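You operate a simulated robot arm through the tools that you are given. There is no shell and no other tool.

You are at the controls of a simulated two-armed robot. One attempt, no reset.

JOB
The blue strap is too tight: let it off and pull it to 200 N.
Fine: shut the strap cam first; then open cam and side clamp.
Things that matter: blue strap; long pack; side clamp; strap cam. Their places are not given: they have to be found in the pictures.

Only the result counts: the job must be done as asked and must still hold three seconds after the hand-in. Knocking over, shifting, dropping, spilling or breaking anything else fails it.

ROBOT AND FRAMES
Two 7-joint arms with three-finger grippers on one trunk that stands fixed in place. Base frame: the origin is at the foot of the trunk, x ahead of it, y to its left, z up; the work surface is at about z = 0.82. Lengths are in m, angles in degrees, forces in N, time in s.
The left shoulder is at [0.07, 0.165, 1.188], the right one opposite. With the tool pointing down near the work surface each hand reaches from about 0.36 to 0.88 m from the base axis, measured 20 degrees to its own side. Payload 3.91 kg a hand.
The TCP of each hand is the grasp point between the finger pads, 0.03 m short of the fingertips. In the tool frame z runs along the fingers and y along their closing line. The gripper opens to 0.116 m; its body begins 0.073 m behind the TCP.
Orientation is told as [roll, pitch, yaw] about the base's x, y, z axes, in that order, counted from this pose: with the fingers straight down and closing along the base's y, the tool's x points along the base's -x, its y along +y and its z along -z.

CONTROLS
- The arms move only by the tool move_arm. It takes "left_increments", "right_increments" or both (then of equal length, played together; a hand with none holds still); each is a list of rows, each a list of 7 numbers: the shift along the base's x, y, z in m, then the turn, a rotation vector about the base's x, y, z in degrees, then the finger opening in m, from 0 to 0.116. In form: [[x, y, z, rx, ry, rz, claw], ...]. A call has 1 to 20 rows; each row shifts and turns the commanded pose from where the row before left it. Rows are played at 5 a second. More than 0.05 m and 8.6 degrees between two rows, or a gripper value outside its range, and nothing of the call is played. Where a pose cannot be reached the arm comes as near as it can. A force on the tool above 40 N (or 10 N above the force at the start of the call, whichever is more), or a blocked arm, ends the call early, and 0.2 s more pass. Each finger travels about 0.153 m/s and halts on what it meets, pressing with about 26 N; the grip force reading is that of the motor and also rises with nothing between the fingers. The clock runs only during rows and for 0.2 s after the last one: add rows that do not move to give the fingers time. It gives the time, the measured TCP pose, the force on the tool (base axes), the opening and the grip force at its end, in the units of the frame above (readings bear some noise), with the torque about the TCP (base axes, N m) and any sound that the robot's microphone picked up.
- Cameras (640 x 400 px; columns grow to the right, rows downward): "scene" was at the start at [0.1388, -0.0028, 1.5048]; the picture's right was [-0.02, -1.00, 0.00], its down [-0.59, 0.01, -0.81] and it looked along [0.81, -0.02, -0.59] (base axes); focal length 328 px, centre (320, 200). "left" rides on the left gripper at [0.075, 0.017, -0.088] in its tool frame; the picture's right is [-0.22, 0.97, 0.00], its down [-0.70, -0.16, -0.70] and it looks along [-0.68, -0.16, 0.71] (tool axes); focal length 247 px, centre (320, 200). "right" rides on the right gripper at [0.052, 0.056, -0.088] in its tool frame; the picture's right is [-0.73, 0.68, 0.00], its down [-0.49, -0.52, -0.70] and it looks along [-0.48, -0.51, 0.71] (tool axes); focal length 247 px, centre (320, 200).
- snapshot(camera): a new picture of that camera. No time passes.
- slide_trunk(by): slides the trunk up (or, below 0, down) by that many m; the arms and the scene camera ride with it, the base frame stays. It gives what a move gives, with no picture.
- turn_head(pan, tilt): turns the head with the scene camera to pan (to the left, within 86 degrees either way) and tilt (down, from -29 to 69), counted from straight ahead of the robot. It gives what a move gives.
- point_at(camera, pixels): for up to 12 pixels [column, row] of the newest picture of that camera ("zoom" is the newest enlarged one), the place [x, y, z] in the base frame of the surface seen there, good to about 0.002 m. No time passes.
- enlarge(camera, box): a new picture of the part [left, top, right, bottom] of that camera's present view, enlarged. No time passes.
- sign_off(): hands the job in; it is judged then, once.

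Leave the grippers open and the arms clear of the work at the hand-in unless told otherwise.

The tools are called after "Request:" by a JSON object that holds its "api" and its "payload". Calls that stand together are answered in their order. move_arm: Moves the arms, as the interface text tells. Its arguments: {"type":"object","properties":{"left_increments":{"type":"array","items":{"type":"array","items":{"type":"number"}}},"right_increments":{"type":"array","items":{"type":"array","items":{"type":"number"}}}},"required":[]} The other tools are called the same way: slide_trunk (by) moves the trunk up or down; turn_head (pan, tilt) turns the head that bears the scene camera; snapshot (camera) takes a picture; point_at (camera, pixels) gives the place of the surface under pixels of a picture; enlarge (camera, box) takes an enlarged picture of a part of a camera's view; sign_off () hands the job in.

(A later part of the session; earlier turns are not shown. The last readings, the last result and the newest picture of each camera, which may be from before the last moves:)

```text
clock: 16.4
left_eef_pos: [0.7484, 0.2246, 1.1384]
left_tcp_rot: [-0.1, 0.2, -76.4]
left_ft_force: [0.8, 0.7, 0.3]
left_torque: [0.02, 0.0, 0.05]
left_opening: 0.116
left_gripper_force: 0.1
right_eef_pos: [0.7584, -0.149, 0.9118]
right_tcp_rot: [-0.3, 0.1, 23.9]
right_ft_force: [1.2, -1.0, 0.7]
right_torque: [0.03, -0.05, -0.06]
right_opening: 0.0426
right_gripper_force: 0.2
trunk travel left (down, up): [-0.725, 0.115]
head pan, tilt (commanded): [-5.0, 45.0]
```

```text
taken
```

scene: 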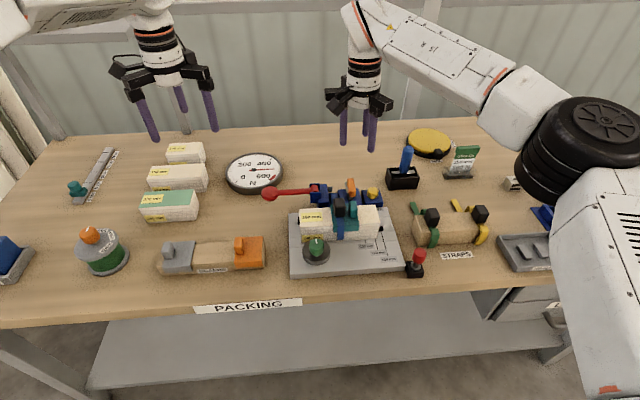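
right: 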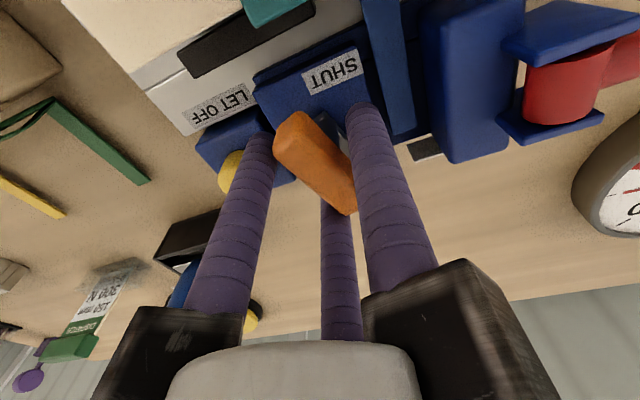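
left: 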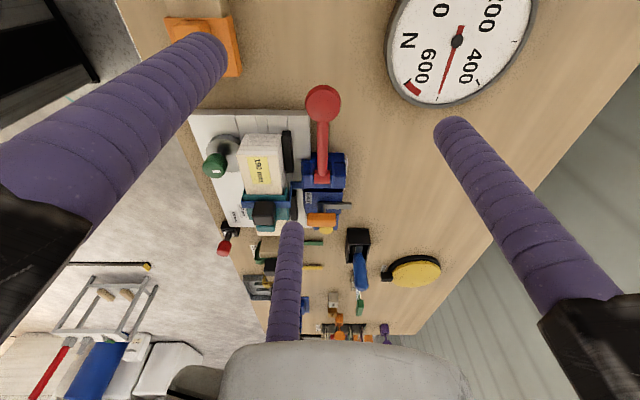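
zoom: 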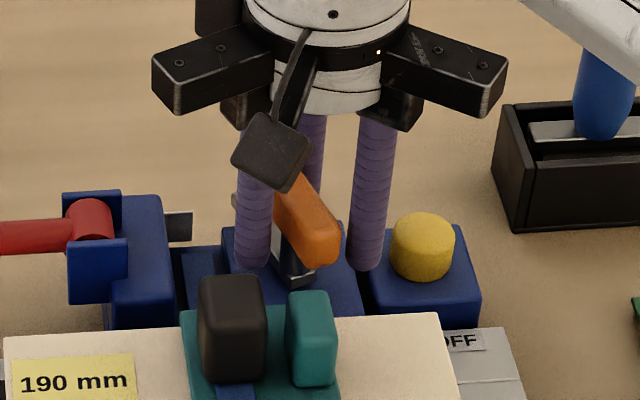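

The bar and the grey arm turn together with hardly any force. I'll continue to about 90°.

Request:
{"api": "move_arm", "payload": {"right_increments": [[0.0007, 0.0004, 0, 0, 0, 8.2, 0.042], [0.0007, 0.0005, 0, 0, 0, 8.2, 0.042], [0.0006, 0.0006, 0, 0, 0, 8.2, 0.042], [0.0005, 0.0007, 0, 0, 0, 8.2, 0.042], [0.0004, 0.0008, 0, 0, 0, 8.2, 0.042], [0.0003, 0.0008, 0, 0, 0, 8.2, 0.042], [0.0002, 0.0009, 0, 0, 0, 8.2, 0.042], [0.0001, 0.0009, 0, 0, 0, 8.2, 0.042], [0, 0, 0, 0, 0, 0, 0.042]]}}

Request:
{"api": "enlarge", "payload": {"camera": "scene", "box": [220, 140, 410, 260]}}

Request:
{"api": "snapshot", "payload": {"camera": "right"}}

```text
clock: 18.4
left_eef_pos: [0.7492, 0.2244, 1.139]
left_tcp_rot: [-0.1, 0.2, -76.5]
left_ft_force: [0.4, 0.1, 0.0]
left_torque: [0.0, -0.02, -0.02]
left_opening: 0.1161
left_gripper_force: 0.0
right_eef_pos: [0.7623, -0.1428, 0.9114]
right_tcp_rot: [-0.3, 0.0, 89.5]
right_ft_force: [0.6, 0.8, 0.2]
right_torque: [-0.01, 0.02, -0.02]
right_opening: 0.0431
right_gripper_force: 1.2
trunk travel left (down, up): [-0.725, 0.115]
head pan, tilt (commanded): [-5.0, 45.0]
```

```text
3.33 times, centred on (315, 200) of scene
```

zoom: 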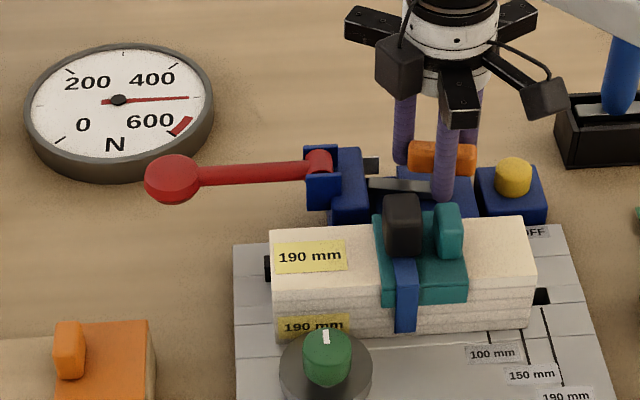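

```text
taken
```

right: 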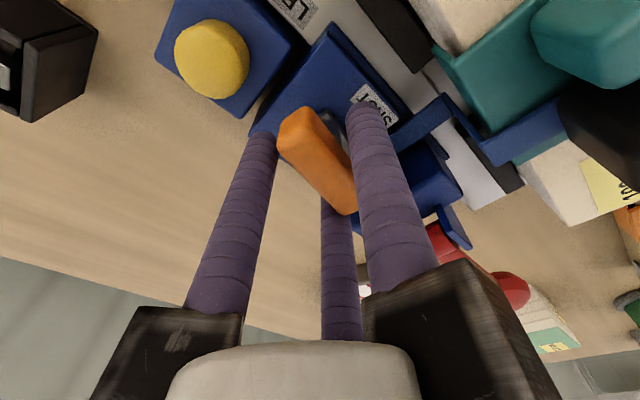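

The grey arm now points to +y across the strap. I'll turn a few degrees more to feel for an end stop, since the cage has slack.

Request:
{"api": "move_arm", "payload": {"right_increments": [[0, 0, 0, 0, 0, 4, 0.042], [0, 0, 0, 0, 0, 4, 0.042], [0, 0, 0, 0, 0, 0, 0.042]]}}

Request:
{"api": "snapshot", "payload": {"camera": "right"}}

Request:
{"api": "enlarge", "payload": {"camera": "scene", "box": [310, 160, 400, 220]}}

```text
clock: 19.2
left_eef_pos: [0.7487, 0.2238, 1.1389]
left_tcp_rot: [-0.2, 0.0, -76.5]
left_ft_force: [-0.8, 0.8, -0.7]
left_torque: [-0.02, 0.0, -0.05]
left_opening: 0.1158
left_gripper_force: 0.2
right_eef_pos: [0.7625, -0.1438, 0.9111]
right_tcp_rot: [-0.2, 0.1, 97.4]
right_ft_force: [0.7, -0.7, -0.8]
right_torque: [0.0, 0.0, -0.01]
right_opening: 0.042
right_gripper_force: 0.0
trunk travel left (down, up): [-0.725, 0.115]
head pan, tilt (commanded): [-5.0, 45.0]
```

```text
taken
```

right: 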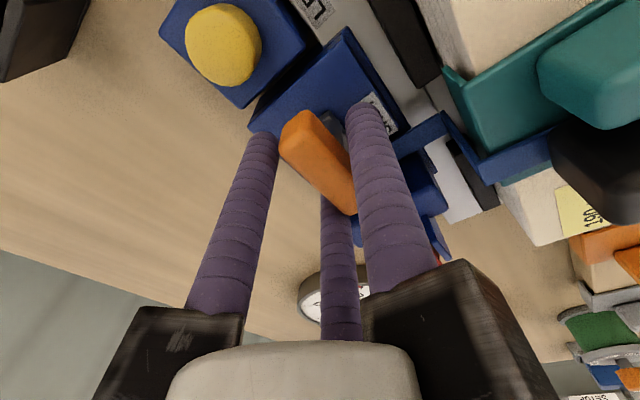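

```text
6.67 times, centred on (355, 190) of scene
```

zoom: 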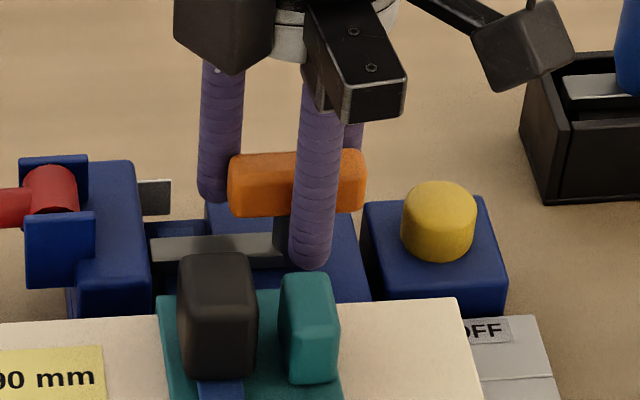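

The cam arm is fully across the strap in the SHUT position, gauge still near 500 N. I'll open the fingers and lift the right hand straight up.

Request:
{"api": "move_arm", "payload": {"right_increments": [[0, 0, 0, 0, 0, -4, 0.05], [0, 0, 0, 0, 0, 0, 0.065], [0, 0, 0.02, 0, 0, 0, 0.065], [0, 0, 0.03, 0, 0, 0, 0.065], [0, 0, 0.04, 0, 0, 0, 0.065], [0, 0, 0.04, 0, 0, 0, 0.065], [0, 0, 0, 0, 0, 0, 0.065]]}}

Request:
{"api": "snapshot", "payload": {"camera": "right"}}

Request:
{"api": "enlarge", "payload": {"camera": "scene", "box": [220, 140, 410, 260]}}

Request:
{"api": "enlarge", "payload": {"camera": "scene", "box": [220, 145, 290, 195]}}

```text
clock: 20.8
left_eef_pos: [0.7507, 0.2237, 1.1394]
left_tcp_rot: [-0.3, 0.1, -76.4]
left_ft_force: [1.1, -0.4, -0.6]
left_torque: [-0.01, 0.0, 0.02]
left_opening: 0.1159
left_gripper_force: 0.2
right_eef_pos: [0.7628, -0.1439, 1.0386]
right_tcp_rot: [-0.2, 0.2, 93.4]
right_ft_force: [0.9, -0.6, -0.5]
right_torque: [-0.01, 0.01, 0.0]
right_opening: 0.065
right_gripper_force: 0.0
trunk travel left (down, up): [-0.725, 0.115]
head pan, tilt (commanded): [-5.0, 45.0]
```

```text
taken
```

right: 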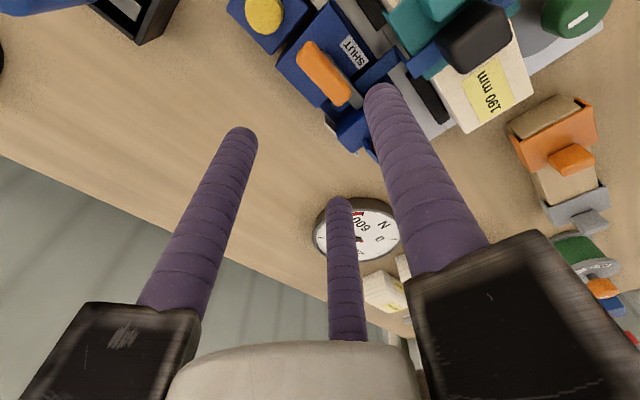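

```text
3.33 times, centred on (315, 200) of scene
```

zoom: 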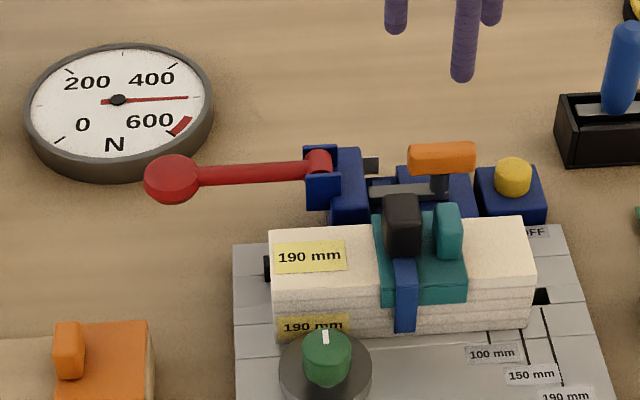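

```text
8.00 times, centred on (255, 170) of scene
```

zoom: 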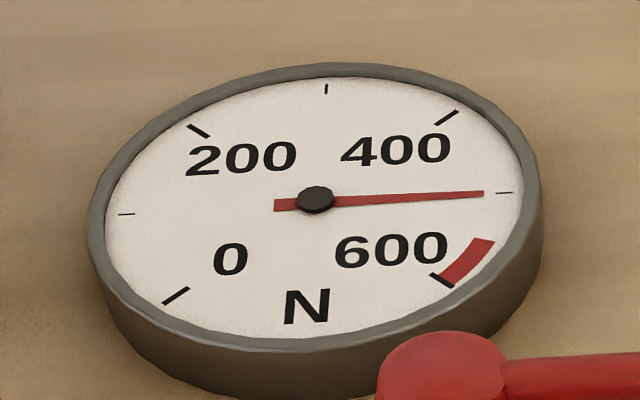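

The cam is shut and the gauge reads just under 500 N. Next: the yellow LET OFF button. I measure it, and the neighbouring blue handle for hand clearance.

Request:
{"api": "snapshot", "payload": {"camera": "scene"}}

Request:
{"api": "point_at", "payload": {"camera": "scene", "pixels": [[374, 191], [374, 195], [371, 193], [378, 193], [406, 149], [405, 160], [390, 172], [415, 172], [404, 186]]}}

Request:
{"api": "point_at", "payload": {"camera": "right", "pixels": [[263, 13], [263, 5], [250, 15], [276, 15], [270, 25], [240, 5], [270, 45]]}}

```text
taken
```

scene: 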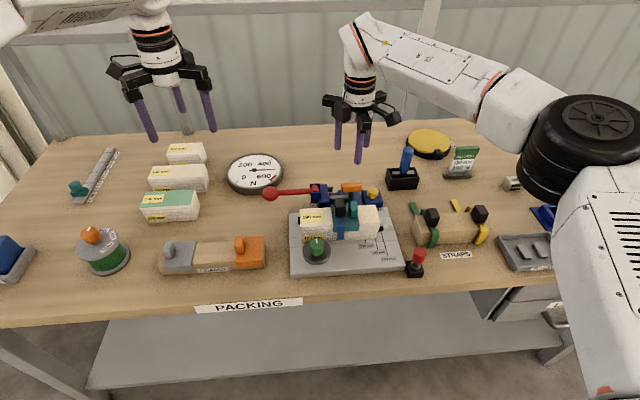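

```text
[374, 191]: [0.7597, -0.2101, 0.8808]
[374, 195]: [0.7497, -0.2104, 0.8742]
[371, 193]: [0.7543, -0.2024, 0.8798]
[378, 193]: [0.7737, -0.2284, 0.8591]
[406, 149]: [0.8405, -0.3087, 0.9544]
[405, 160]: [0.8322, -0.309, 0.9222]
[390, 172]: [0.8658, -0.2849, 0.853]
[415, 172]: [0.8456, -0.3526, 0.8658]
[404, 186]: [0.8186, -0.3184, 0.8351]
```

```text
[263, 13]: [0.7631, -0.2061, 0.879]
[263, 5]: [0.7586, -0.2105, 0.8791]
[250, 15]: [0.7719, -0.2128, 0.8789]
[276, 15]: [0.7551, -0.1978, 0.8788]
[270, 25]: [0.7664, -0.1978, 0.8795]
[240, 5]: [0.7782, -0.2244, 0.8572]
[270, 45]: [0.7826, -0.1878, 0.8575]
```

The button is centred at about (0.763, -0.207), top z 0.880. I'll close the right fingers, move above it and come down to z 0.925 (tips 0.895).

Request:
{"api": "move_arm", "payload": {"right_increments": [[0, -0.032, 0, 0, 0, 0, 0.03], [0, -0.031, 0, 0, 0, 0, 0.0], [0, 0, -0.03, 0, 0, 0, 0.0], [0, 0, -0.04, 0, 0, 0, 0.0], [0, 0, -0.04, 0, 0, 0, 0.0], [0, 0, 0, 0, 0, 0, 0.0], [0, 0, 0, 0, 0, 0, 0.0]]}}

Request:
{"api": "enlarge", "payload": {"camera": "scene", "box": [310, 130, 430, 220]}}

```text
clock: 22.4
left_eef_pos: [0.7489, 0.2246, 1.138]
left_tcp_rot: [-0.2, 0.1, -76.4]
left_ft_force: [0.0, 0.3, -0.2]
left_torque: [0.01, 0.01, -0.02]
left_opening: 0.1163
left_gripper_force: 0.0
right_eef_pos: [0.7598, -0.2074, 0.931]
right_tcp_rot: [-0.2, 0.0, 93.3]
right_ft_force: [0.6, 0.2, -0.5]
right_torque: [0.01, 0.04, 0.03]
right_opening: 0.009
right_gripper_force: 26.1
trunk travel left (down, up): [-0.725, 0.115]
head pan, tilt (commanded): [-5.0, 45.0]
```

```text
4.44 times, centred on (370, 175) of scene
```

zoom: 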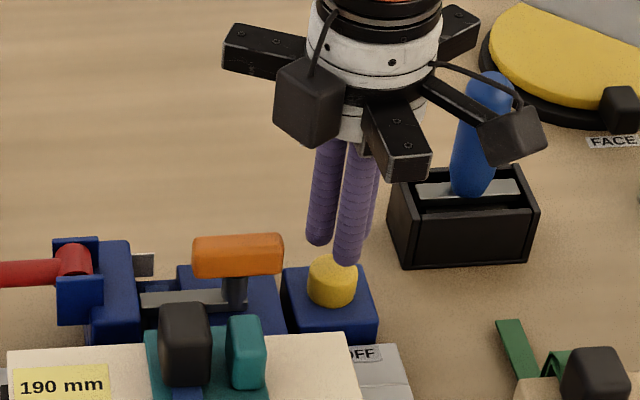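

The closed fingertips are just above the button. I'll press down in small steps and then read the gauge.

Request:
{"api": "move_arm", "payload": {"right_increments": [[0.002, 0, -0.01, 0, 0, 0, 0.0], [0, 0, -0.008, 0, 0, 0, 0.0], [0, 0, -0.004, 0, 0, 0, 0.0], [0, 0, -0.003, 0, 0, 0, 0.0]]}}

Request:
{"api": "enlarge", "payload": {"camera": "scene", "box": [220, 130, 420, 250]}}

```text
clock: 23.4
left_eef_pos: [0.7481, 0.2243, 1.1406]
left_tcp_rot: [-0.2, 0.1, -76.3]
left_ft_force: [-0.2, 0.0, -0.2]
left_torque: [0.03, -0.03, 0.0]
left_opening: 0.116
left_gripper_force: 0.1
right_eef_pos: [0.7633, -0.2064, 0.9062]
right_tcp_rot: [-0.4, 0.1, 93.5]
right_ft_force: [-0.3, 0.7, 1.9]
right_torque: [0.0, -0.04, 0.05]
right_opening: 0.0091
right_gripper_force: 26.2
trunk travel left (down, up): [-0.725, 0.115]
head pan, tilt (commanded): [-5.0, 45.0]
```

```text
3.20 times, centred on (320, 190) of scene
```

zoom: 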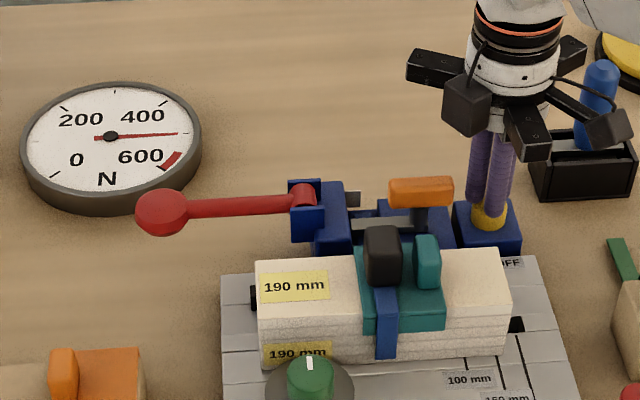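

Contact (1.9 N) but the gauge is unchanged. I press a bit further.

Request:
{"api": "move_arm", "payload": {"right_increments": [[0, 0, -0.003, 0, 0, 0, 0.0], [0, 0, 0, 0, 0, 0, 0.0]]}}

Request:
{"api": "enlarge", "payload": {"camera": "scene", "box": [220, 145, 290, 195]}}

```text
clock: 24.0
left_eef_pos: [0.7495, 0.2249, 1.1383]
left_tcp_rot: [-0.3, 0.2, -76.4]
left_ft_force: [0.5, 0.4, -0.7]
left_torque: [0.0, -0.01, 0.02]
left_opening: 0.1162
left_gripper_force: 0.0
right_eef_pos: [0.7642, -0.2062, 0.9032]
right_tcp_rot: [-0.2, 0.2, 93.5]
right_ft_force: [0.6, 0.5, 2.6]
right_torque: [0.03, -0.05, 0.02]
right_opening: 0.0091
right_gripper_force: 26.4
trunk travel left (down, up): [-0.725, 0.115]
head pan, tilt (commanded): [-5.0, 45.0]
```

```text
8.00 times, centred on (255, 170) of scene
```

zoom: 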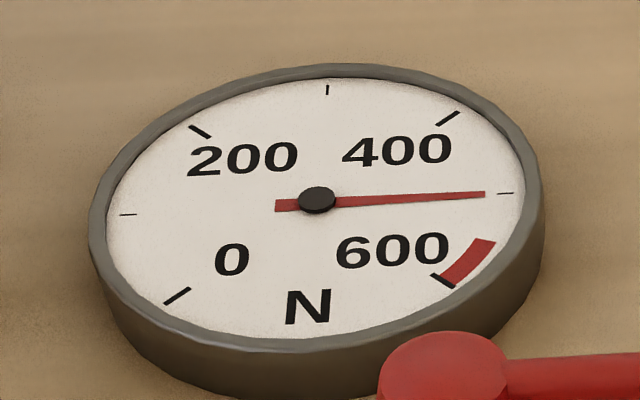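

The button gives way softly (2.6 N); gauge still 497. I press further.

Request:
{"api": "move_arm", "payload": {"right_increments": [[0, 0, -0.003, 0, 0, 0, 0.0], [0, 0, 0, 0, 0, 0, 0.0]]}}

Request:
{"api": "enlarge", "payload": {"camera": "scene", "box": [220, 145, 290, 195]}}

```text
clock: 24.6
left_eef_pos: [0.7483, 0.2241, 1.1381]
left_tcp_rot: [-0.1, 0.1, -76.4]
left_ft_force: [-0.7, -0.5, 0.5]
left_torque: [0.0, 0.03, 0.0]
left_opening: 0.1159
left_gripper_force: 0.2
right_eef_pos: [0.7628, -0.2066, 0.9011]
right_tcp_rot: [-0.3, 0.2, 93.4]
right_ft_force: [0.5, -0.6, 3.9]
right_torque: [-0.06, -0.05, 0.01]
right_opening: 0.0094
right_gripper_force: 26.9
trunk travel left (down, up): [-0.725, 0.115]
head pan, tilt (commanded): [-5.0, 45.0]
```

```text
8.00 times, centred on (255, 170) of scene
```

zoom: 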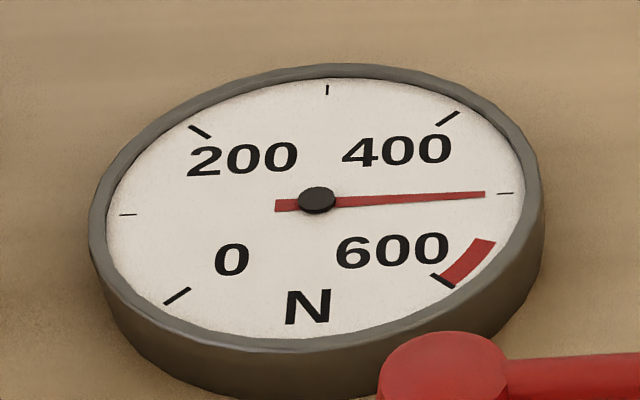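

Request:
{"api": "move_arm", "payload": {"right_increments": [[0, 0, -0.004, 0, 0, 0, 0.0], [0, 0, 0, 0, 0, 0, 0.0]]}}

Request:
{"api": "enlarge", "payload": {"camera": "scene", "box": [220, 145, 290, 195]}}

Request:
{"api": "enlarge", "payload": {"camera": "scene", "box": [330, 150, 410, 220]}}

```text
clock: 25.2
left_eef_pos: [0.7486, 0.2243, 1.1383]
left_tcp_rot: [-0.2, 0.0, -76.4]
left_ft_force: [0.4, -0.7, -0.2]
left_torque: [-0.01, -0.02, 0.01]
left_opening: 0.1162
left_gripper_force: 0.1
right_eef_pos: [0.7635, -0.2064, 0.8966]
right_tcp_rot: [-0.4, 0.1, 93.5]
right_ft_force: [1.8, 0.6, 6.5]
right_torque: [-0.03, -0.05, 0.01]
right_opening: 0.0092
right_gripper_force: 44.5
trunk travel left (down, up): [-0.725, 0.115]
head pan, tilt (commanded): [-5.0, 45.0]
```

```text
8.00 times, centred on (255, 170) of scene
```

zoom: 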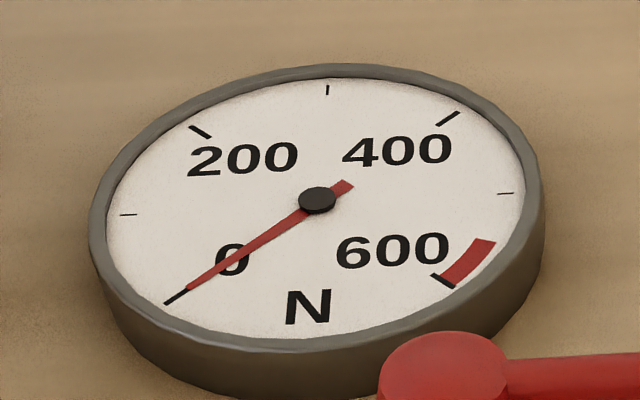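

```text
5.71 times, centred on (370, 185) of scene
```

zoom: 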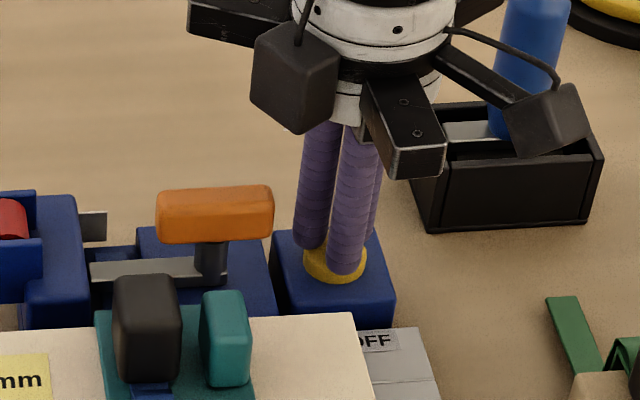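

The tension dropped to 0 N. I'll lift the right hand off the button and park it higher and to the right.

Request:
{"api": "move_arm", "payload": {"right_increments": [[0, 0, 0.02, 0, 0, 0, 0.0], [0, 0, 0.04, 0, 0, 0, 0.0], [0, 0, 0.045, 0, 0, 0, 0.02], [0, -0.03, 0.045, 0, 0, 0, 0.05], [0, -0.04, 0.03, 0, 0, 0, 0.05], [0, -0.04, 0, 0, 0, 0, 0.05], [0, 0, 0, 0, 0, 0, 0.05]]}}

Request:
{"api": "snapshot", "payload": {"camera": "scene"}}

Request:
{"api": "enlarge", "payload": {"camera": "scene", "box": [220, 140, 400, 260]}}

```text
refused: row 4 steps farther than a row can; nothing moved
```

```text
taken
```

scene: 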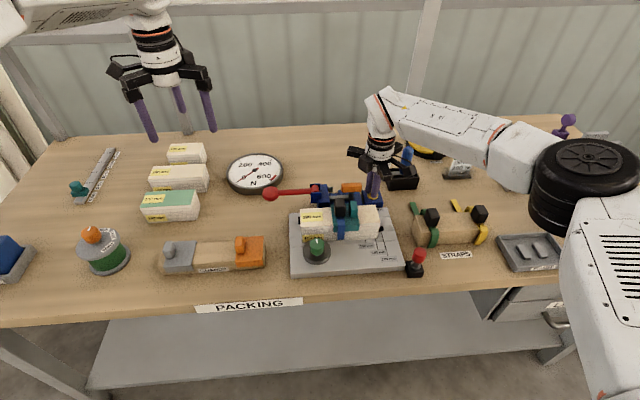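

```text
3.33 times, centred on (310, 200) of scene
```

zoom: 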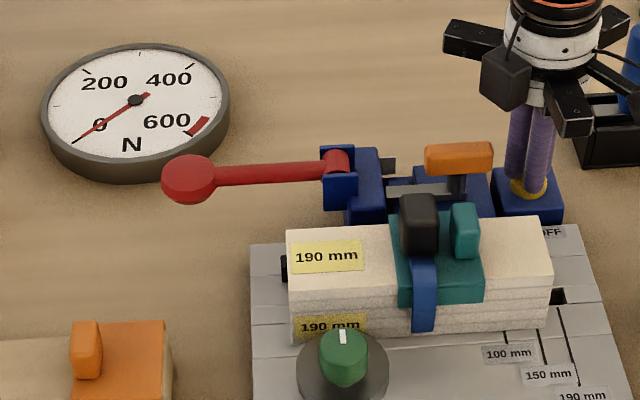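

The move was refused because one row exceeded 0.05 m. I repeat it with smaller rows.

Request:
{"api": "move_arm", "payload": {"right_increments": [[0, 0, 0.02, 0, 0, 0, 0.0], [0, 0, 0.04, 0, 0, 0, 0.0], [0, 0, 0.045, 0, 0, 0, 0.0], [0, -0.02, 0.04, 0, 0, 0, 0.02], [0, -0.04, 0.02, 0, 0, 0, 0.05], [0, -0.045, 0, 0, 0, 0, 0.05], [0, 0, 0, 0, 0, 0, 0.05]]}}

Request:
{"api": "snapshot", "payload": {"camera": "scene"}}

Request:
{"api": "snapshot", "payload": {"camera": "left"}}

```text
clock: 26.8
left_eef_pos: [0.7493, 0.2252, 1.1378]
left_tcp_rot: [-0.3, 0.0, -76.5]
left_ft_force: [0.6, 0.3, 0.4]
left_torque: [0.0, -0.02, 0.0]
left_opening: 0.116
left_gripper_force: 0.1
right_eef_pos: [0.7652, -0.3105, 1.0609]
right_tcp_rot: [-0.2, 0.1, 93.4]
right_ft_force: [-0.8, 0.8, 0.1]
right_torque: [0.0, 0.05, 0.03]
right_opening: 0.0499
right_gripper_force: 0.0
trunk travel left (down, up): [-0.725, 0.115]
head pan, tilt (commanded): [-5.0, 45.0]
```

```text
taken
```

scene: 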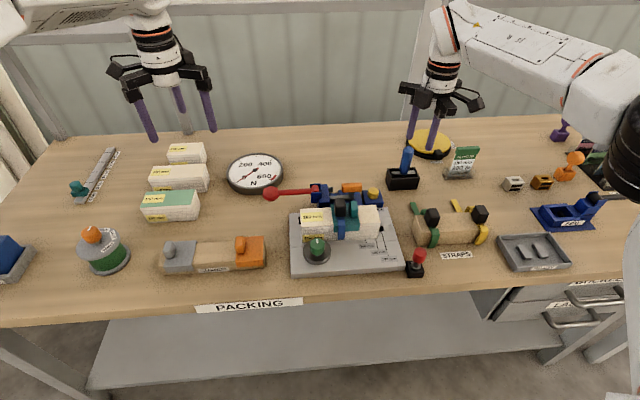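

```text
taken
```

left: 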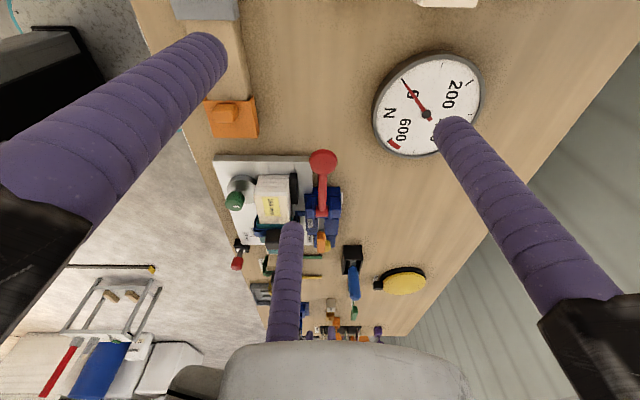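

The gauge reads 0. Now I measure the red lever: ball, shaft, hub and fork, from the scene and left cameras.

Request:
{"api": "enlarge", "payload": {"camera": "scene", "box": [250, 165, 350, 225]}}

Request:
{"api": "point_at", "payload": {"camera": "zoom", "pixels": [[125, 180], [85, 185], [130, 150], [130, 210], [160, 185], [220, 178], [300, 170], [370, 165], [415, 160], [425, 135], [440, 195], [480, 165]]}}

Request:
{"api": "point_at", "payload": {"camera": "left", "pixels": [[323, 162], [312, 162], [335, 162], [322, 153], [323, 180], [322, 200], [322, 210], [310, 195], [336, 192], [323, 172]]}}

```text
6.40 times, centred on (300, 195) of scene
```

zoom: 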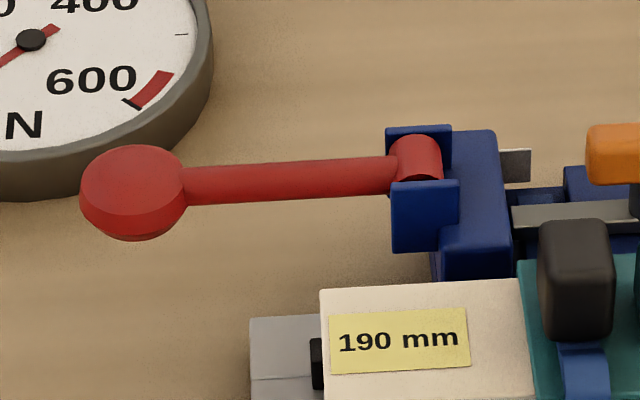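

```text
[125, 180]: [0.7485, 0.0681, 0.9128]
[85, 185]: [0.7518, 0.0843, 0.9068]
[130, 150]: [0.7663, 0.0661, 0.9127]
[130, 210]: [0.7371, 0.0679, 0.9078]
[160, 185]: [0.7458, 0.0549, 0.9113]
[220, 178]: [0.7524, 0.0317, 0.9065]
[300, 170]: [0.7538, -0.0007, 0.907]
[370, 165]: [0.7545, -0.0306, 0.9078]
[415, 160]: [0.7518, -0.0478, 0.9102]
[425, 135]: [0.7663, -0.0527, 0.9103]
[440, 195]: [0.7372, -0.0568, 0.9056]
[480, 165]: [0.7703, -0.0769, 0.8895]
```

```text
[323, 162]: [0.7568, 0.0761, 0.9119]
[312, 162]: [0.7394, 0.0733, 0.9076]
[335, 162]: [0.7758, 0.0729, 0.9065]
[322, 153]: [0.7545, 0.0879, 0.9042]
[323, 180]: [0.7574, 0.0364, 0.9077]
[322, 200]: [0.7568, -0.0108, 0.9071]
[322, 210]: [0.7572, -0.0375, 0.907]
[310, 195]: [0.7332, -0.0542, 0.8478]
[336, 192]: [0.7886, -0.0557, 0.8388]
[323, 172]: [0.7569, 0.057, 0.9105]
```

The red knob is a disc about 0.04 wide centred at (0.757, 0.0675), top z 0.913; the hub axis lies along x at about (y -0.052, z 0.900), so the lever arm is about 0.12 m and swings upward. I'll use the right hand (fingers will tip toward +y during the stroke, natural for it). First the left hand clears away, and the right hand goes to yaw 0 while moving high to above the knob.

Request:
{"api": "move_arm", "payload": {"left_increments": [[-0.015, 0.02, 0.01, 0, 0, 8, 0.116], [-0.015, 0.02, 0.01, 0, 0, 8, 0.116], [-0.015, 0.02, 0.01, 0, 0, 8, 0.116], [-0.015, 0.02, 0.01, 0, 0, 8, 0.116], [-0.015, 0.02, 0.01, 0, 0, 8, 0.116], [-0.015, 0.02, 0, 0, 0, 8, 0.116], [-0.015, 0.02, 0, 0, 0, 8, 0.116], [-0.015, 0.02, 0, 0, 0, 8, 0.116], [-0.015, 0.02, 0, 0, 0, 8, 0.116], [-0.015, 0, 0, 0, 0, 4, 0.116], [0, 0, 0, 0, 0, 0, 0.116], [0, 0, 0, 0, 0, 0, 0.116]], "right_increments": [[0, 0, 0.01, 0, 0, -8.5, 0.07], [0, 0, 0.01, 0, 0, -8.5, 0.07], [0, 0, 0.01, 0, 0, -8.5, 0.07], [0, 0, 0.01, 0, 0, -8.5, 0.07], [0, 0, 0, 0, 0, -8.5, 0.07], [0, 0, 0, 0, 0, -8.5, 0.07], [0, 0, 0, 0, 0, -8.5, 0.07], [0, 0.02, 0, 0, 0, -8.5, 0.07], [0, 0.03, 0, 0, 0, -8.5, 0.07], [0, 0.03, 0, 0, 0, -8.5, 0.07], [0, 0.03, 0, 0, 0, -8.4, 0.07], [0, 0.03, 0, 0, 0, 0, 0.07]]}}

Request:
{"api": "snapshot", "payload": {"camera": "scene"}}

```text
clock: 29.4
left_eef_pos: [0.5994, 0.4064, 1.187]
left_tcp_rot: [-0.2, 0.1, -0.3]
left_ft_force: [0.3, -0.1, -0.6]
left_torque: [0.0, 0.01, 0.0]
left_opening: 0.116
left_gripper_force: 0.1
right_eef_pos: [0.7646, -0.1711, 1.1015]
right_tcp_rot: [-0.2, 0.0, -0.2]
right_ft_force: [0.0, 0.4, 0.0]
right_torque: [-0.04, 0.02, 0.0]
right_opening: 0.07
right_gripper_force: 0.1
trunk travel left (down, up): [-0.725, 0.115]
head pan, tilt (commanded): [-5.0, 45.0]
```

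```text
taken
```

scene: 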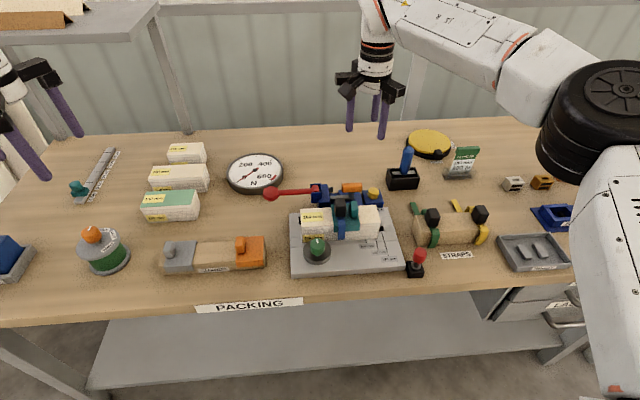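

Path is clear. I move the right hand over the red knob at (0.757, 0.0675) and down to z 0.97.

Request:
{"api": "move_arm", "payload": {"right_increments": [[-0.0015, 0.0477, 0, 0, 0, 0, 0.07], [-0.0015, 0.0477, 0, 0, 0, 0, 0.07], [-0.0015, 0.0477, 0, 0, 0, 0, 0.07], [-0.0015, 0.0477, 0, 0, 0, 0, 0.08], [-0.0015, 0.0477, 0, 0, 0, 0, 0.08], [0, 0, -0.045, 0, 0, 0, 0.08], [0, 0, -0.045, 0, 0, 0, 0.08], [0, 0, -0.04, 0, 0, 0, 0.08], [0, 0, 0, 0, 0, 0, 0.08], [0, 0, 0, 0, 0, 0, 0.08]]}}

Request:
{"api": "snapshot", "payload": {"camera": "scene"}}

Request:
{"api": "snapshot", "payload": {"camera": "right"}}

Request:
{"api": "enlarge", "payload": {"camera": "scene", "box": [210, 120, 370, 230]}}

```text
clock: 31.6
left_eef_pos: [0.5983, 0.4055, 1.1888]
left_tcp_rot: [-0.2, 0.1, -0.3]
left_ft_force: [-0.3, -0.1, 0.3]
left_torque: [-0.01, 0.05, -0.02]
left_opening: 0.1159
left_gripper_force: 0.1
right_eef_pos: [0.7501, 0.0694, 0.9691]
right_tcp_rot: [-0.4, 0.2, 0.0]
right_ft_force: [0.4, 1.1, -0.2]
right_torque: [0.0, 0.0, 0.01]
right_opening: 0.0798
right_gripper_force: 0.1
right hand out of reach, approached as far as the arm can: row 5
trunk travel left (down, up): [-0.725, 0.115]
head pan, tilt (commanded): [-5.0, 45.0]
```

```text
taken
```

scene: 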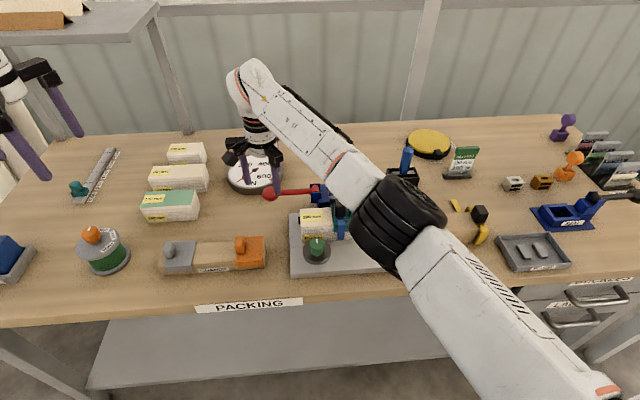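

```text
taken
```

right: 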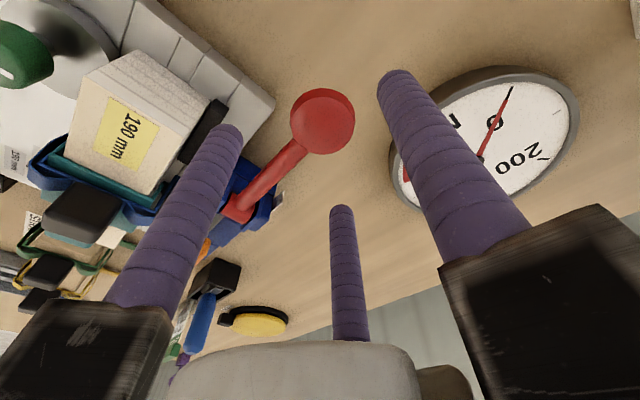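

```text
3.64 times, centred on (290, 175) of scene
```

zoom: 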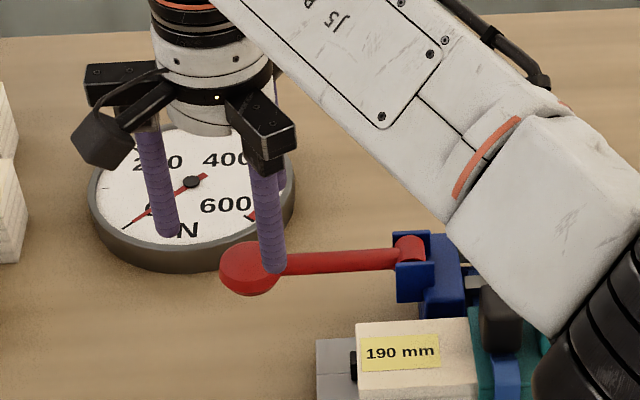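

The right hand is near its reach limit (x 0.750 instead of 0.757) but it is over the knob. I'll check with the left camera how the right forearm sits above the fixture and whether the left camera sees the gauge.

Request:
{"api": "snapshot", "payload": {"camera": "left"}}

Request:
{"api": "enlarge", "payload": {"camera": "right", "box": [180, 60, 600, 240]}}

Request:
{"api": "point_at", "payload": {"camera": "right", "pixels": [[323, 122], [305, 122], [340, 122], [323, 100], [325, 145], [230, 210], [270, 180], [480, 140], [395, 85], [225, 135], [345, 212]]}}

```text
taken
```

left: 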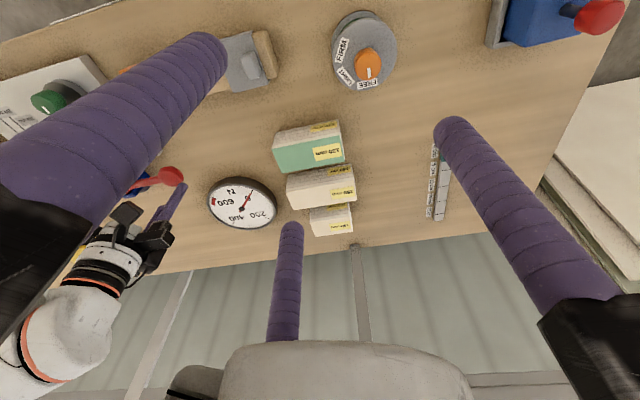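

```text
1.52 times, centred on (390, 150) of right
```

zoom: 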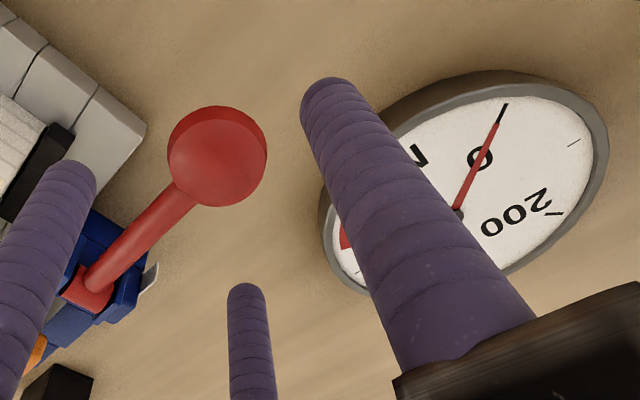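

```text
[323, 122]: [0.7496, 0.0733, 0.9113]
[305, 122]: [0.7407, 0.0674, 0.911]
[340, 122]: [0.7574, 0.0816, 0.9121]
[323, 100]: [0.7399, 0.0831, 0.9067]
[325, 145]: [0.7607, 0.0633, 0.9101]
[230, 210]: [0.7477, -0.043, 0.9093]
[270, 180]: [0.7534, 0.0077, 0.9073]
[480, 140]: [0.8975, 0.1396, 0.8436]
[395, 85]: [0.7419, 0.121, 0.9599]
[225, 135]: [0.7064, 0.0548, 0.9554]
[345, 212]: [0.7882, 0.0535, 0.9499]
```

The left camera sees the whole gauge at about (242,205), so it can be my gauge watcher. Before gripping, I'll rehearse the upward arc with roll in free air (0.065 m above the lever) to see whether the right arm can do it.

Request:
{"api": "move_arm", "payload": {"right_increments": [[0, -0.0019, 0.0166, 8, 0, 0, 0.08], [0, -0.0041, 0.0161, 8, 0, 0, 0.08], [0, -0.0064, 0.0155, 8, 0, 0, 0.08], [0, -0.0084, 0.0144, 8, 0, 0, 0.08], [0, -0.0104, 0.013, 8, 0, 0, 0.08], [0, -0.0121, 0.0115, 8, 0, 0, 0.08], [0, -0.0135, 0.0098, 8, 0, 0, 0.08], [0, -0.0148, 0.0077, 8, 0, 0, 0.08], [0, 0, 0, 0, 0, 0, 0.08], [0, 0, 0, 0, 0, 0, 0.08]]}}

Request:
{"api": "snapshot", "payload": {"camera": "scene"}}

Request:
{"api": "snapshot", "payload": {"camera": "left"}}

```text
clock: 33.8
left_eef_pos: [0.5972, 0.4055, 1.1895]
left_tcp_rot: [-0.2, 0.0, -0.3]
left_ft_force: [-0.7, 0.9, 0.3]
left_torque: [0.01, -0.01, -0.01]
left_opening: 0.116
left_gripper_force: 0.0
right_eef_pos: [0.7882, -0.0178, 1.0748]
right_tcp_rot: [63.8, 0.0, -0.1]
right_ft_force: [0.3, -1.3, 0.5]
right_torque: [-0.02, 0.01, 0.02]
right_opening: 0.0798
right_gripper_force: 0.0
right hand out of reach, approached as far as the arm can: row 4, 5, 6
trunk travel left (down, up): [-0.725, 0.115]
head pan, tilt (commanded): [-5.0, 45.0]
```

```text
taken
```

scene: 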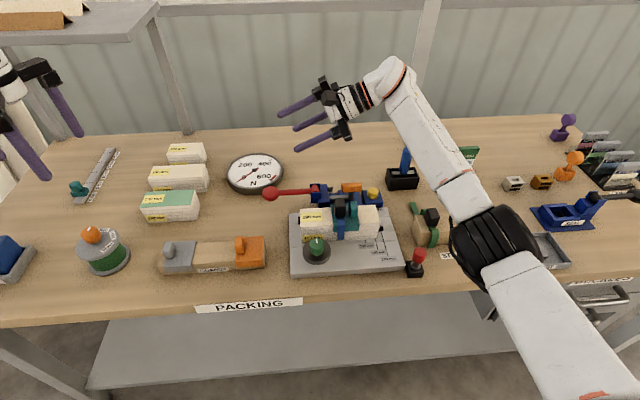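

```text
taken
```

left: 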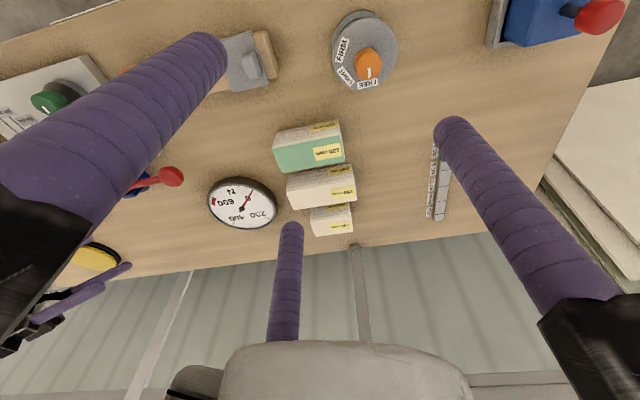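

Mid-arc poses were out of reach for the right arm, so it isn't suited for the lever. I'll send the right hand back to the right side unrolled, and rehearse with the left arm instead.

Request:
{"api": "move_arm", "payload": {"right_increments": [[-0.003, -0.035, 0.005, -8, 0, 0, 0.08], [-0.003, -0.035, 0.005, -8, 0, 0, 0.08], [-0.003, -0.035, 0.005, -8, 0, 0, 0.08], [-0.003, -0.035, 0.005, -8, 0, 0, 0.08], [-0.003, -0.035, 0.005, -8, 0, 0, 0.08], [-0.003, -0.035, 0, -8, 0, 0, 0.08], [-0.003, -0.035, 0, -8, 0, 0, 0.08], [-0.003, -0.035, 0, -8, 0, 0, 0.08], [0, 0, 0, 0, 0, 0, 0.08], [0, 0, 0, 0, 0, 0, 0.08]]}}

Request:
{"api": "snapshot", "payload": {"camera": "scene"}}

```text
clock: 36.0
left_eef_pos: [0.5986, 0.4049, 1.1889]
left_tcp_rot: [-0.2, 0.1, -0.3]
left_ft_force: [0.4, 0.0, -0.2]
left_torque: [0.02, -0.04, 0.03]
left_opening: 0.1158
left_gripper_force: 0.1
right_eef_pos: [0.7638, -0.2963, 1.1005]
right_tcp_rot: [-0.3, 0.1, -0.1]
right_ft_force: [0.2, -0.2, 0.2]
right_torque: [0.02, -0.03, 0.0]
right_opening: 0.0801
right_gripper_force: 0.1
trunk travel left (down, up): [-0.725, 0.115]
head pan, tilt (commanded): [-5.0, 45.0]
```

```text
taken
```

scene: 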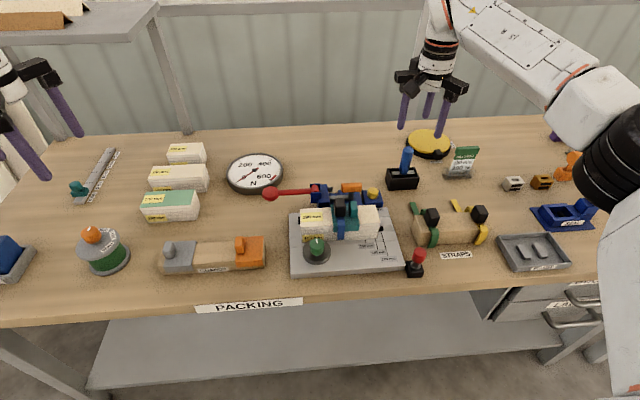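

Right hand is parked. Left hand now goes above the knob at (0.757, 0.0675, 1.03), opening 0.08.

Request:
{"api": "move_arm", "payload": {"left_increments": [[0.0176, -0.0375, -0.014, 0, 0, 0, 0.08], [0.0176, -0.0375, -0.014, 0, 0, 0, 0.08], [0.0176, -0.0375, -0.014, 0, 0, 0, 0.08], [0.0176, -0.0375, -0.014, 0, 0, 0, 0.08], [0.0176, -0.0375, -0.014, 0, 0, 0, 0.08], [0.0176, -0.0375, -0.014, 0, 0, 0, 0.08], [0.0176, -0.0375, -0.014, 0, 0, 0, 0.08], [0.0176, -0.0375, -0.014, 0, 0, 0, 0.08], [0.0176, -0.0375, -0.014, 0, 0, 0, 0.08], [0, 0, -0.03, 0, 0, 0, 0.08], [0, 0, 0, 0, 0, 0, 0.08], [0, 0, 0, 0, 0, 0, 0.08]]}}

Request:
{"api": "snapshot", "payload": {"camera": "scene"}}

Request:
{"api": "snapshot", "payload": {"camera": "left"}}

```text
clock: 38.6
left_eef_pos: [0.7563, 0.066, 1.033]
left_tcp_rot: [-0.1, 0.0, -0.3]
left_ft_force: [-0.5, 1.1, -0.2]
left_torque: [0.0, -0.03, -0.01]
left_opening: 0.08
left_gripper_force: 0.0
right_eef_pos: [0.7658, -0.297, 1.0995]
right_tcp_rot: [-0.3, 0.1, 0.0]
right_ft_force: [0.2, 0.0, -0.2]
right_torque: [-0.01, 0.0, 0.02]
right_opening: 0.08
right_gripper_force: 0.0
trunk travel left (down, up): [-0.725, 0.115]
head pan, tilt (commanded): [-5.0, 45.0]
```

```text
taken
```

scene: 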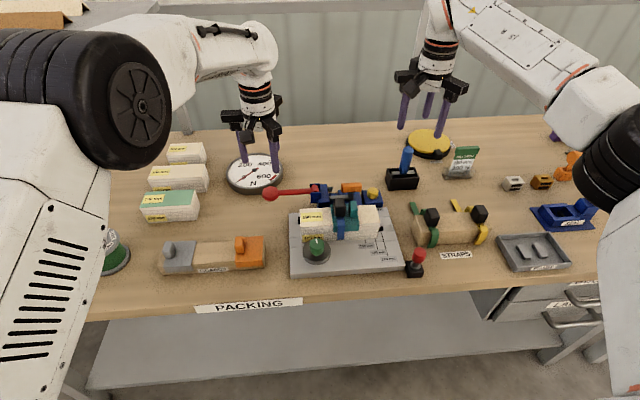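

```text
taken
```

left: 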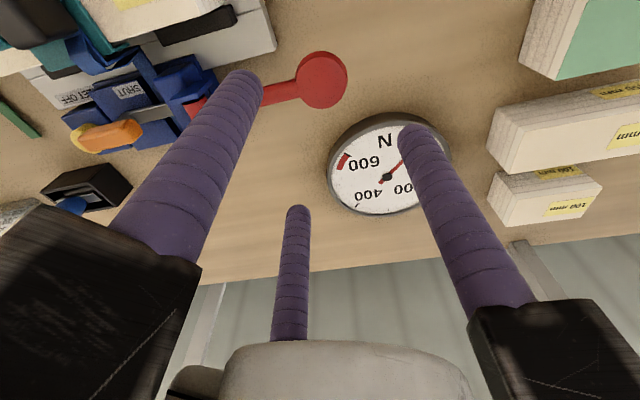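

Left hand is above the knob. I'll rehearse the upward arc with roll +64° in free air here.

Request:
{"api": "move_arm", "payload": {"left_increments": [[0, -0.0019, 0.0166, 8, 0, 0, 0.08], [0, -0.0041, 0.0161, 8, 0, 0, 0.08], [0, -0.0064, 0.0155, 8, 0, 0, 0.08], [0, -0.0084, 0.0144, 8, 0, 0, 0.08], [0, -0.0104, 0.013, 8, 0, 0, 0.08], [0, -0.0121, 0.0115, 8, 0, 0, 0.08], [0, -0.0135, 0.0098, 8, 0, 0, 0.08], [0, -0.0148, 0.0077, 8, 0, 0, 0.08], [0, 0, 0, 0, 0, 0, 0.08], [0, 0, 0, 0, 0, 0, 0.08]]}}

Request:
{"api": "snapshot", "payload": {"camera": "scene"}}

```text
clock: 40.8
left_eef_pos: [0.7428, 0.0757, 1.109]
left_tcp_rot: [60.4, -0.8, -0.4]
left_ft_force: [0.3, 0.4, 0.1]
left_torque: [-0.03, 0.02, -0.04]
left_opening: 0.0799
left_gripper_force: 0.0
left hand out of reach, approached as far as the arm can: row 5, 6, 7, 8
right_eef_pos: [0.7643, -0.296, 1.099]
right_tcp_rot: [-0.3, 0.2, 0.0]
right_ft_force: [-0.2, 0.4, 0.1]
right_torque: [0.01, -0.01, 0.03]
right_opening: 0.0799
right_gripper_force: 0.0
trunk travel left (down, up): [-0.725, 0.115]
head pan, tilt (commanded): [-5.0, 45.0]
```

```text
taken
```

scene: 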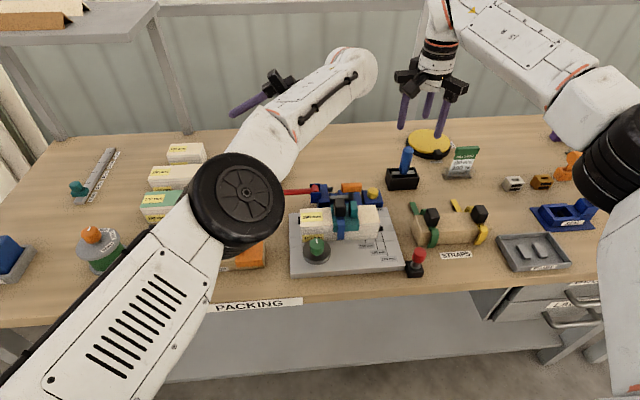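

The left arm manages the arc well up to about 32° of roll. That should do for partial strokes. I return to roll 0 above the knob.

Request:
{"api": "move_arm", "payload": {"left_increments": [[0, 0, 0, -8, 0, 0, 0.08], [0, 0, 0, -8, 0, 0, 0.08], [0.003, 0, 0, -8, 0, 0, 0.08], [0.003, -0.002, -0.01, -8, 0, 0, 0.08], [0.003, -0.002, -0.01, -8, 0, 0, 0.08], [0.003, -0.002, -0.01, -8, 0, 0, 0.08], [0.002, -0.002, -0.02, -8, 0, 0, 0.08], [0, 0, -0.02, -4.4, 0.8, 0.3, 0.08], [0, 0, 0, 0, 0, 0, 0.08], [0, 0, 0, 0, 0, 0, 0.08]]}}

Request:
{"api": "snapshot", "payload": {"camera": "left"}}

```text
clock: 43.0
left_eef_pos: [0.7589, 0.068, 1.0399]
left_tcp_rot: [-0.2, 0.0, 0.8]
left_ft_force: [0.3, 0.8, 0.0]
left_torque: [0.0, -0.01, 0.02]
left_opening: 0.0799
left_gripper_force: 0.1
right_eef_pos: [0.765, -0.2967, 1.0985]
right_tcp_rot: [-0.3, 0.0, 0.0]
right_ft_force: [-0.4, 0.2, -0.2]
right_torque: [-0.01, -0.01, 0.03]
right_opening: 0.0801
right_gripper_force: 0.0
trunk travel left (down, up): [-0.725, 0.115]
head pan, tilt (commanded): [-5.0, 45.0]
```

```text
taken
```

left: 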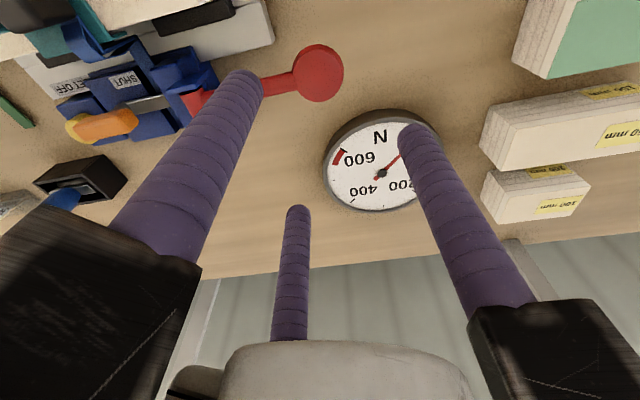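

The gauge would be hidden from the scene camera by the left hand, so I turn the right hand to yaw ~102 to watch it, while the left hand lowers around the red knob (TCP z 0.906, fingers open 0.08).

Request:
{"api": "move_arm", "payload": {"left_increments": [[0, 0, 0, 0, 0, -0.8, 0.08], [0, 0, 0, 0, 0, 0, 0.08], [-0.001, 0, -0.02, 0, 0, 0, 0.08], [-0.001, 0, -0.02, 0, 0, 0, 0.08], [0, 0, -0.02, 0, 0, 0, 0.08], [0, 0, -0.02, 0, 0, 0, 0.08], [0, 0, -0.02, 0, 0, 0, 0.08], [0, 0, -0.015, 0, 0, 0, 0.08], [0, 0, -0.01, 0, 0, 0, 0.08], [0, 0, -0.009, 0, 0, 0, 0.08], [0, 0, 0, 0, 0, 0, 0.08], [0, 0, 0, 0, 0, 0, 0.08]], "right_increments": [[-0.008, 0, 0, 0, 0, 8.5, 0.08], [-0.008, 0, 0, 0, 0, 8.5, 0.08], [-0.008, 0, 0, 0, 0, 8.5, 0.08], [-0.008, 0, 0, 0, 0, 8.5, 0.08], [-0.008, 0, 0, 0, 0, 8.5, 0.08], [-0.008, 0, 0, 0, 0, 8.5, 0.08], [-0.008, 0, 0, 0, 0, 8.5, 0.08], [-0.008, 0, 0, 0, 0, 8.5, 0.08], [-0.008, 0, 0, 0, 0, 8.5, 0.08], [-0.008, 0, 0, 0, 0, 8.5, 0.08], [-0.008, 0, 0, 0, 0, 8.5, 0.08], [-0.008, 0, 0, 0, 0, 8.5, 0.08]]}}

Request:
{"api": "snapshot", "payload": {"camera": "right"}}

Request:
{"api": "snapshot", "payload": {"camera": "left"}}

Request:
{"api": "snapshot", "payload": {"camera": "scene"}}

```text
clock: 45.6
left_eef_pos: [0.7577, 0.0679, 0.9034]
left_tcp_rot: [0.0, 0.1, 0.0]
left_ft_force: [-0.4, 0.0, 0.4]
left_torque: [0.0, 0.0, -0.02]
left_opening: 0.0802
left_gripper_force: 0.0
right_eef_pos: [0.6671, -0.296, 1.0997]
right_tcp_rot: [-0.3, -0.1, 102.0]
right_ft_force: [-0.6, -0.4, 0.5]
right_torque: [0.02, -0.02, -0.01]
right_opening: 0.08
right_gripper_force: 0.1
trunk travel left (down, up): [-0.725, 0.115]
head pan, tilt (commanded): [-5.0, 45.0]
```

```text
taken
```

right: 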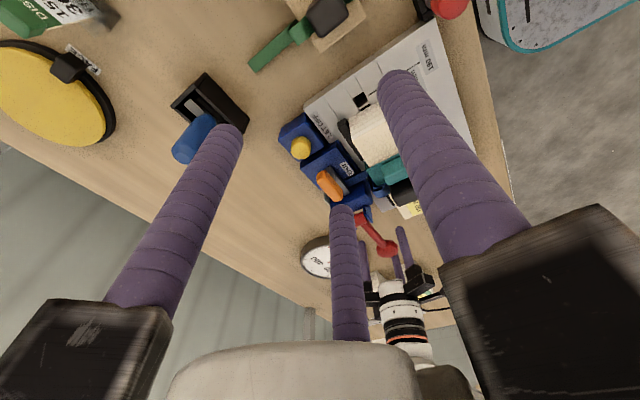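

```text
taken
```

left: 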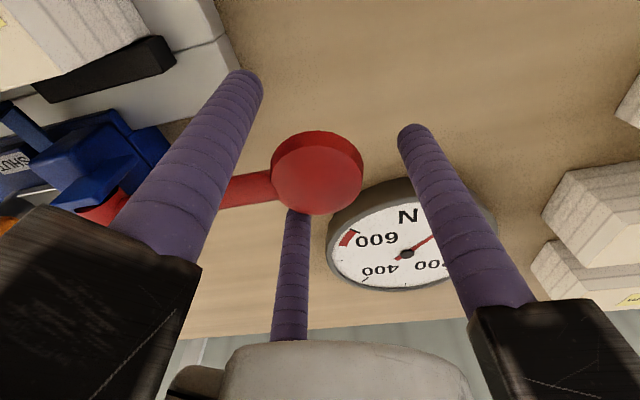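

```text
taken
```

scene: 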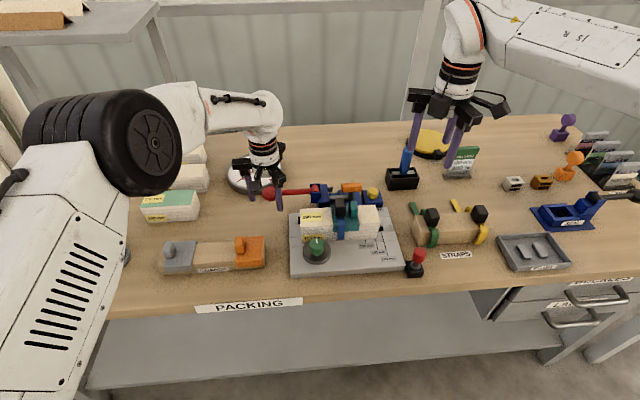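

The left fingers surround the knob; the left camera also sees the gauge. Closing on the knob now.

Request:
{"api": "move_arm", "payload": {"left_increments": [[0, 0, 0, 0, 0, 0, 0.055], [0, 0, 0, 0, 0, 0, 0.045], [0, 0, 0, 0, 0, 0, 0.03], [0, 0, 0, 0, 0, 0, 0.03]]}}

Request:
{"api": "snapshot", "payload": {"camera": "left"}}

```text
clock: 46.6
left_eef_pos: [0.7556, 0.0665, 0.9043]
left_tcp_rot: [0.0, 0.2, 0.0]
left_ft_force: [-12.8, -4.2, -2.2]
left_torque: [0.08, 0.46, -0.08]
left_opening: 0.0448
left_gripper_force: 44.6
right_eef_pos: [0.6668, -0.2973, 1.1006]
right_tcp_rot: [-0.3, 0.0, 102.0]
right_ft_force: [-0.1, 0.4, 0.4]
right_torque: [0.01, 0.05, -0.01]
right_opening: 0.0802
right_gripper_force: 0.0
trunk travel left (down, up): [-0.725, 0.115]
head pan, tilt (commanded): [-5.0, 45.0]
```

```text
taken
```

left: 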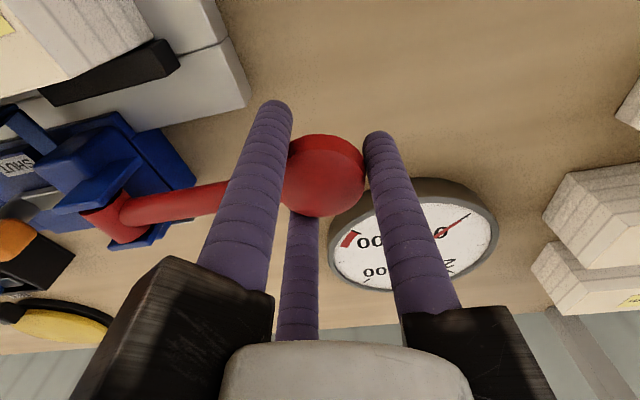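

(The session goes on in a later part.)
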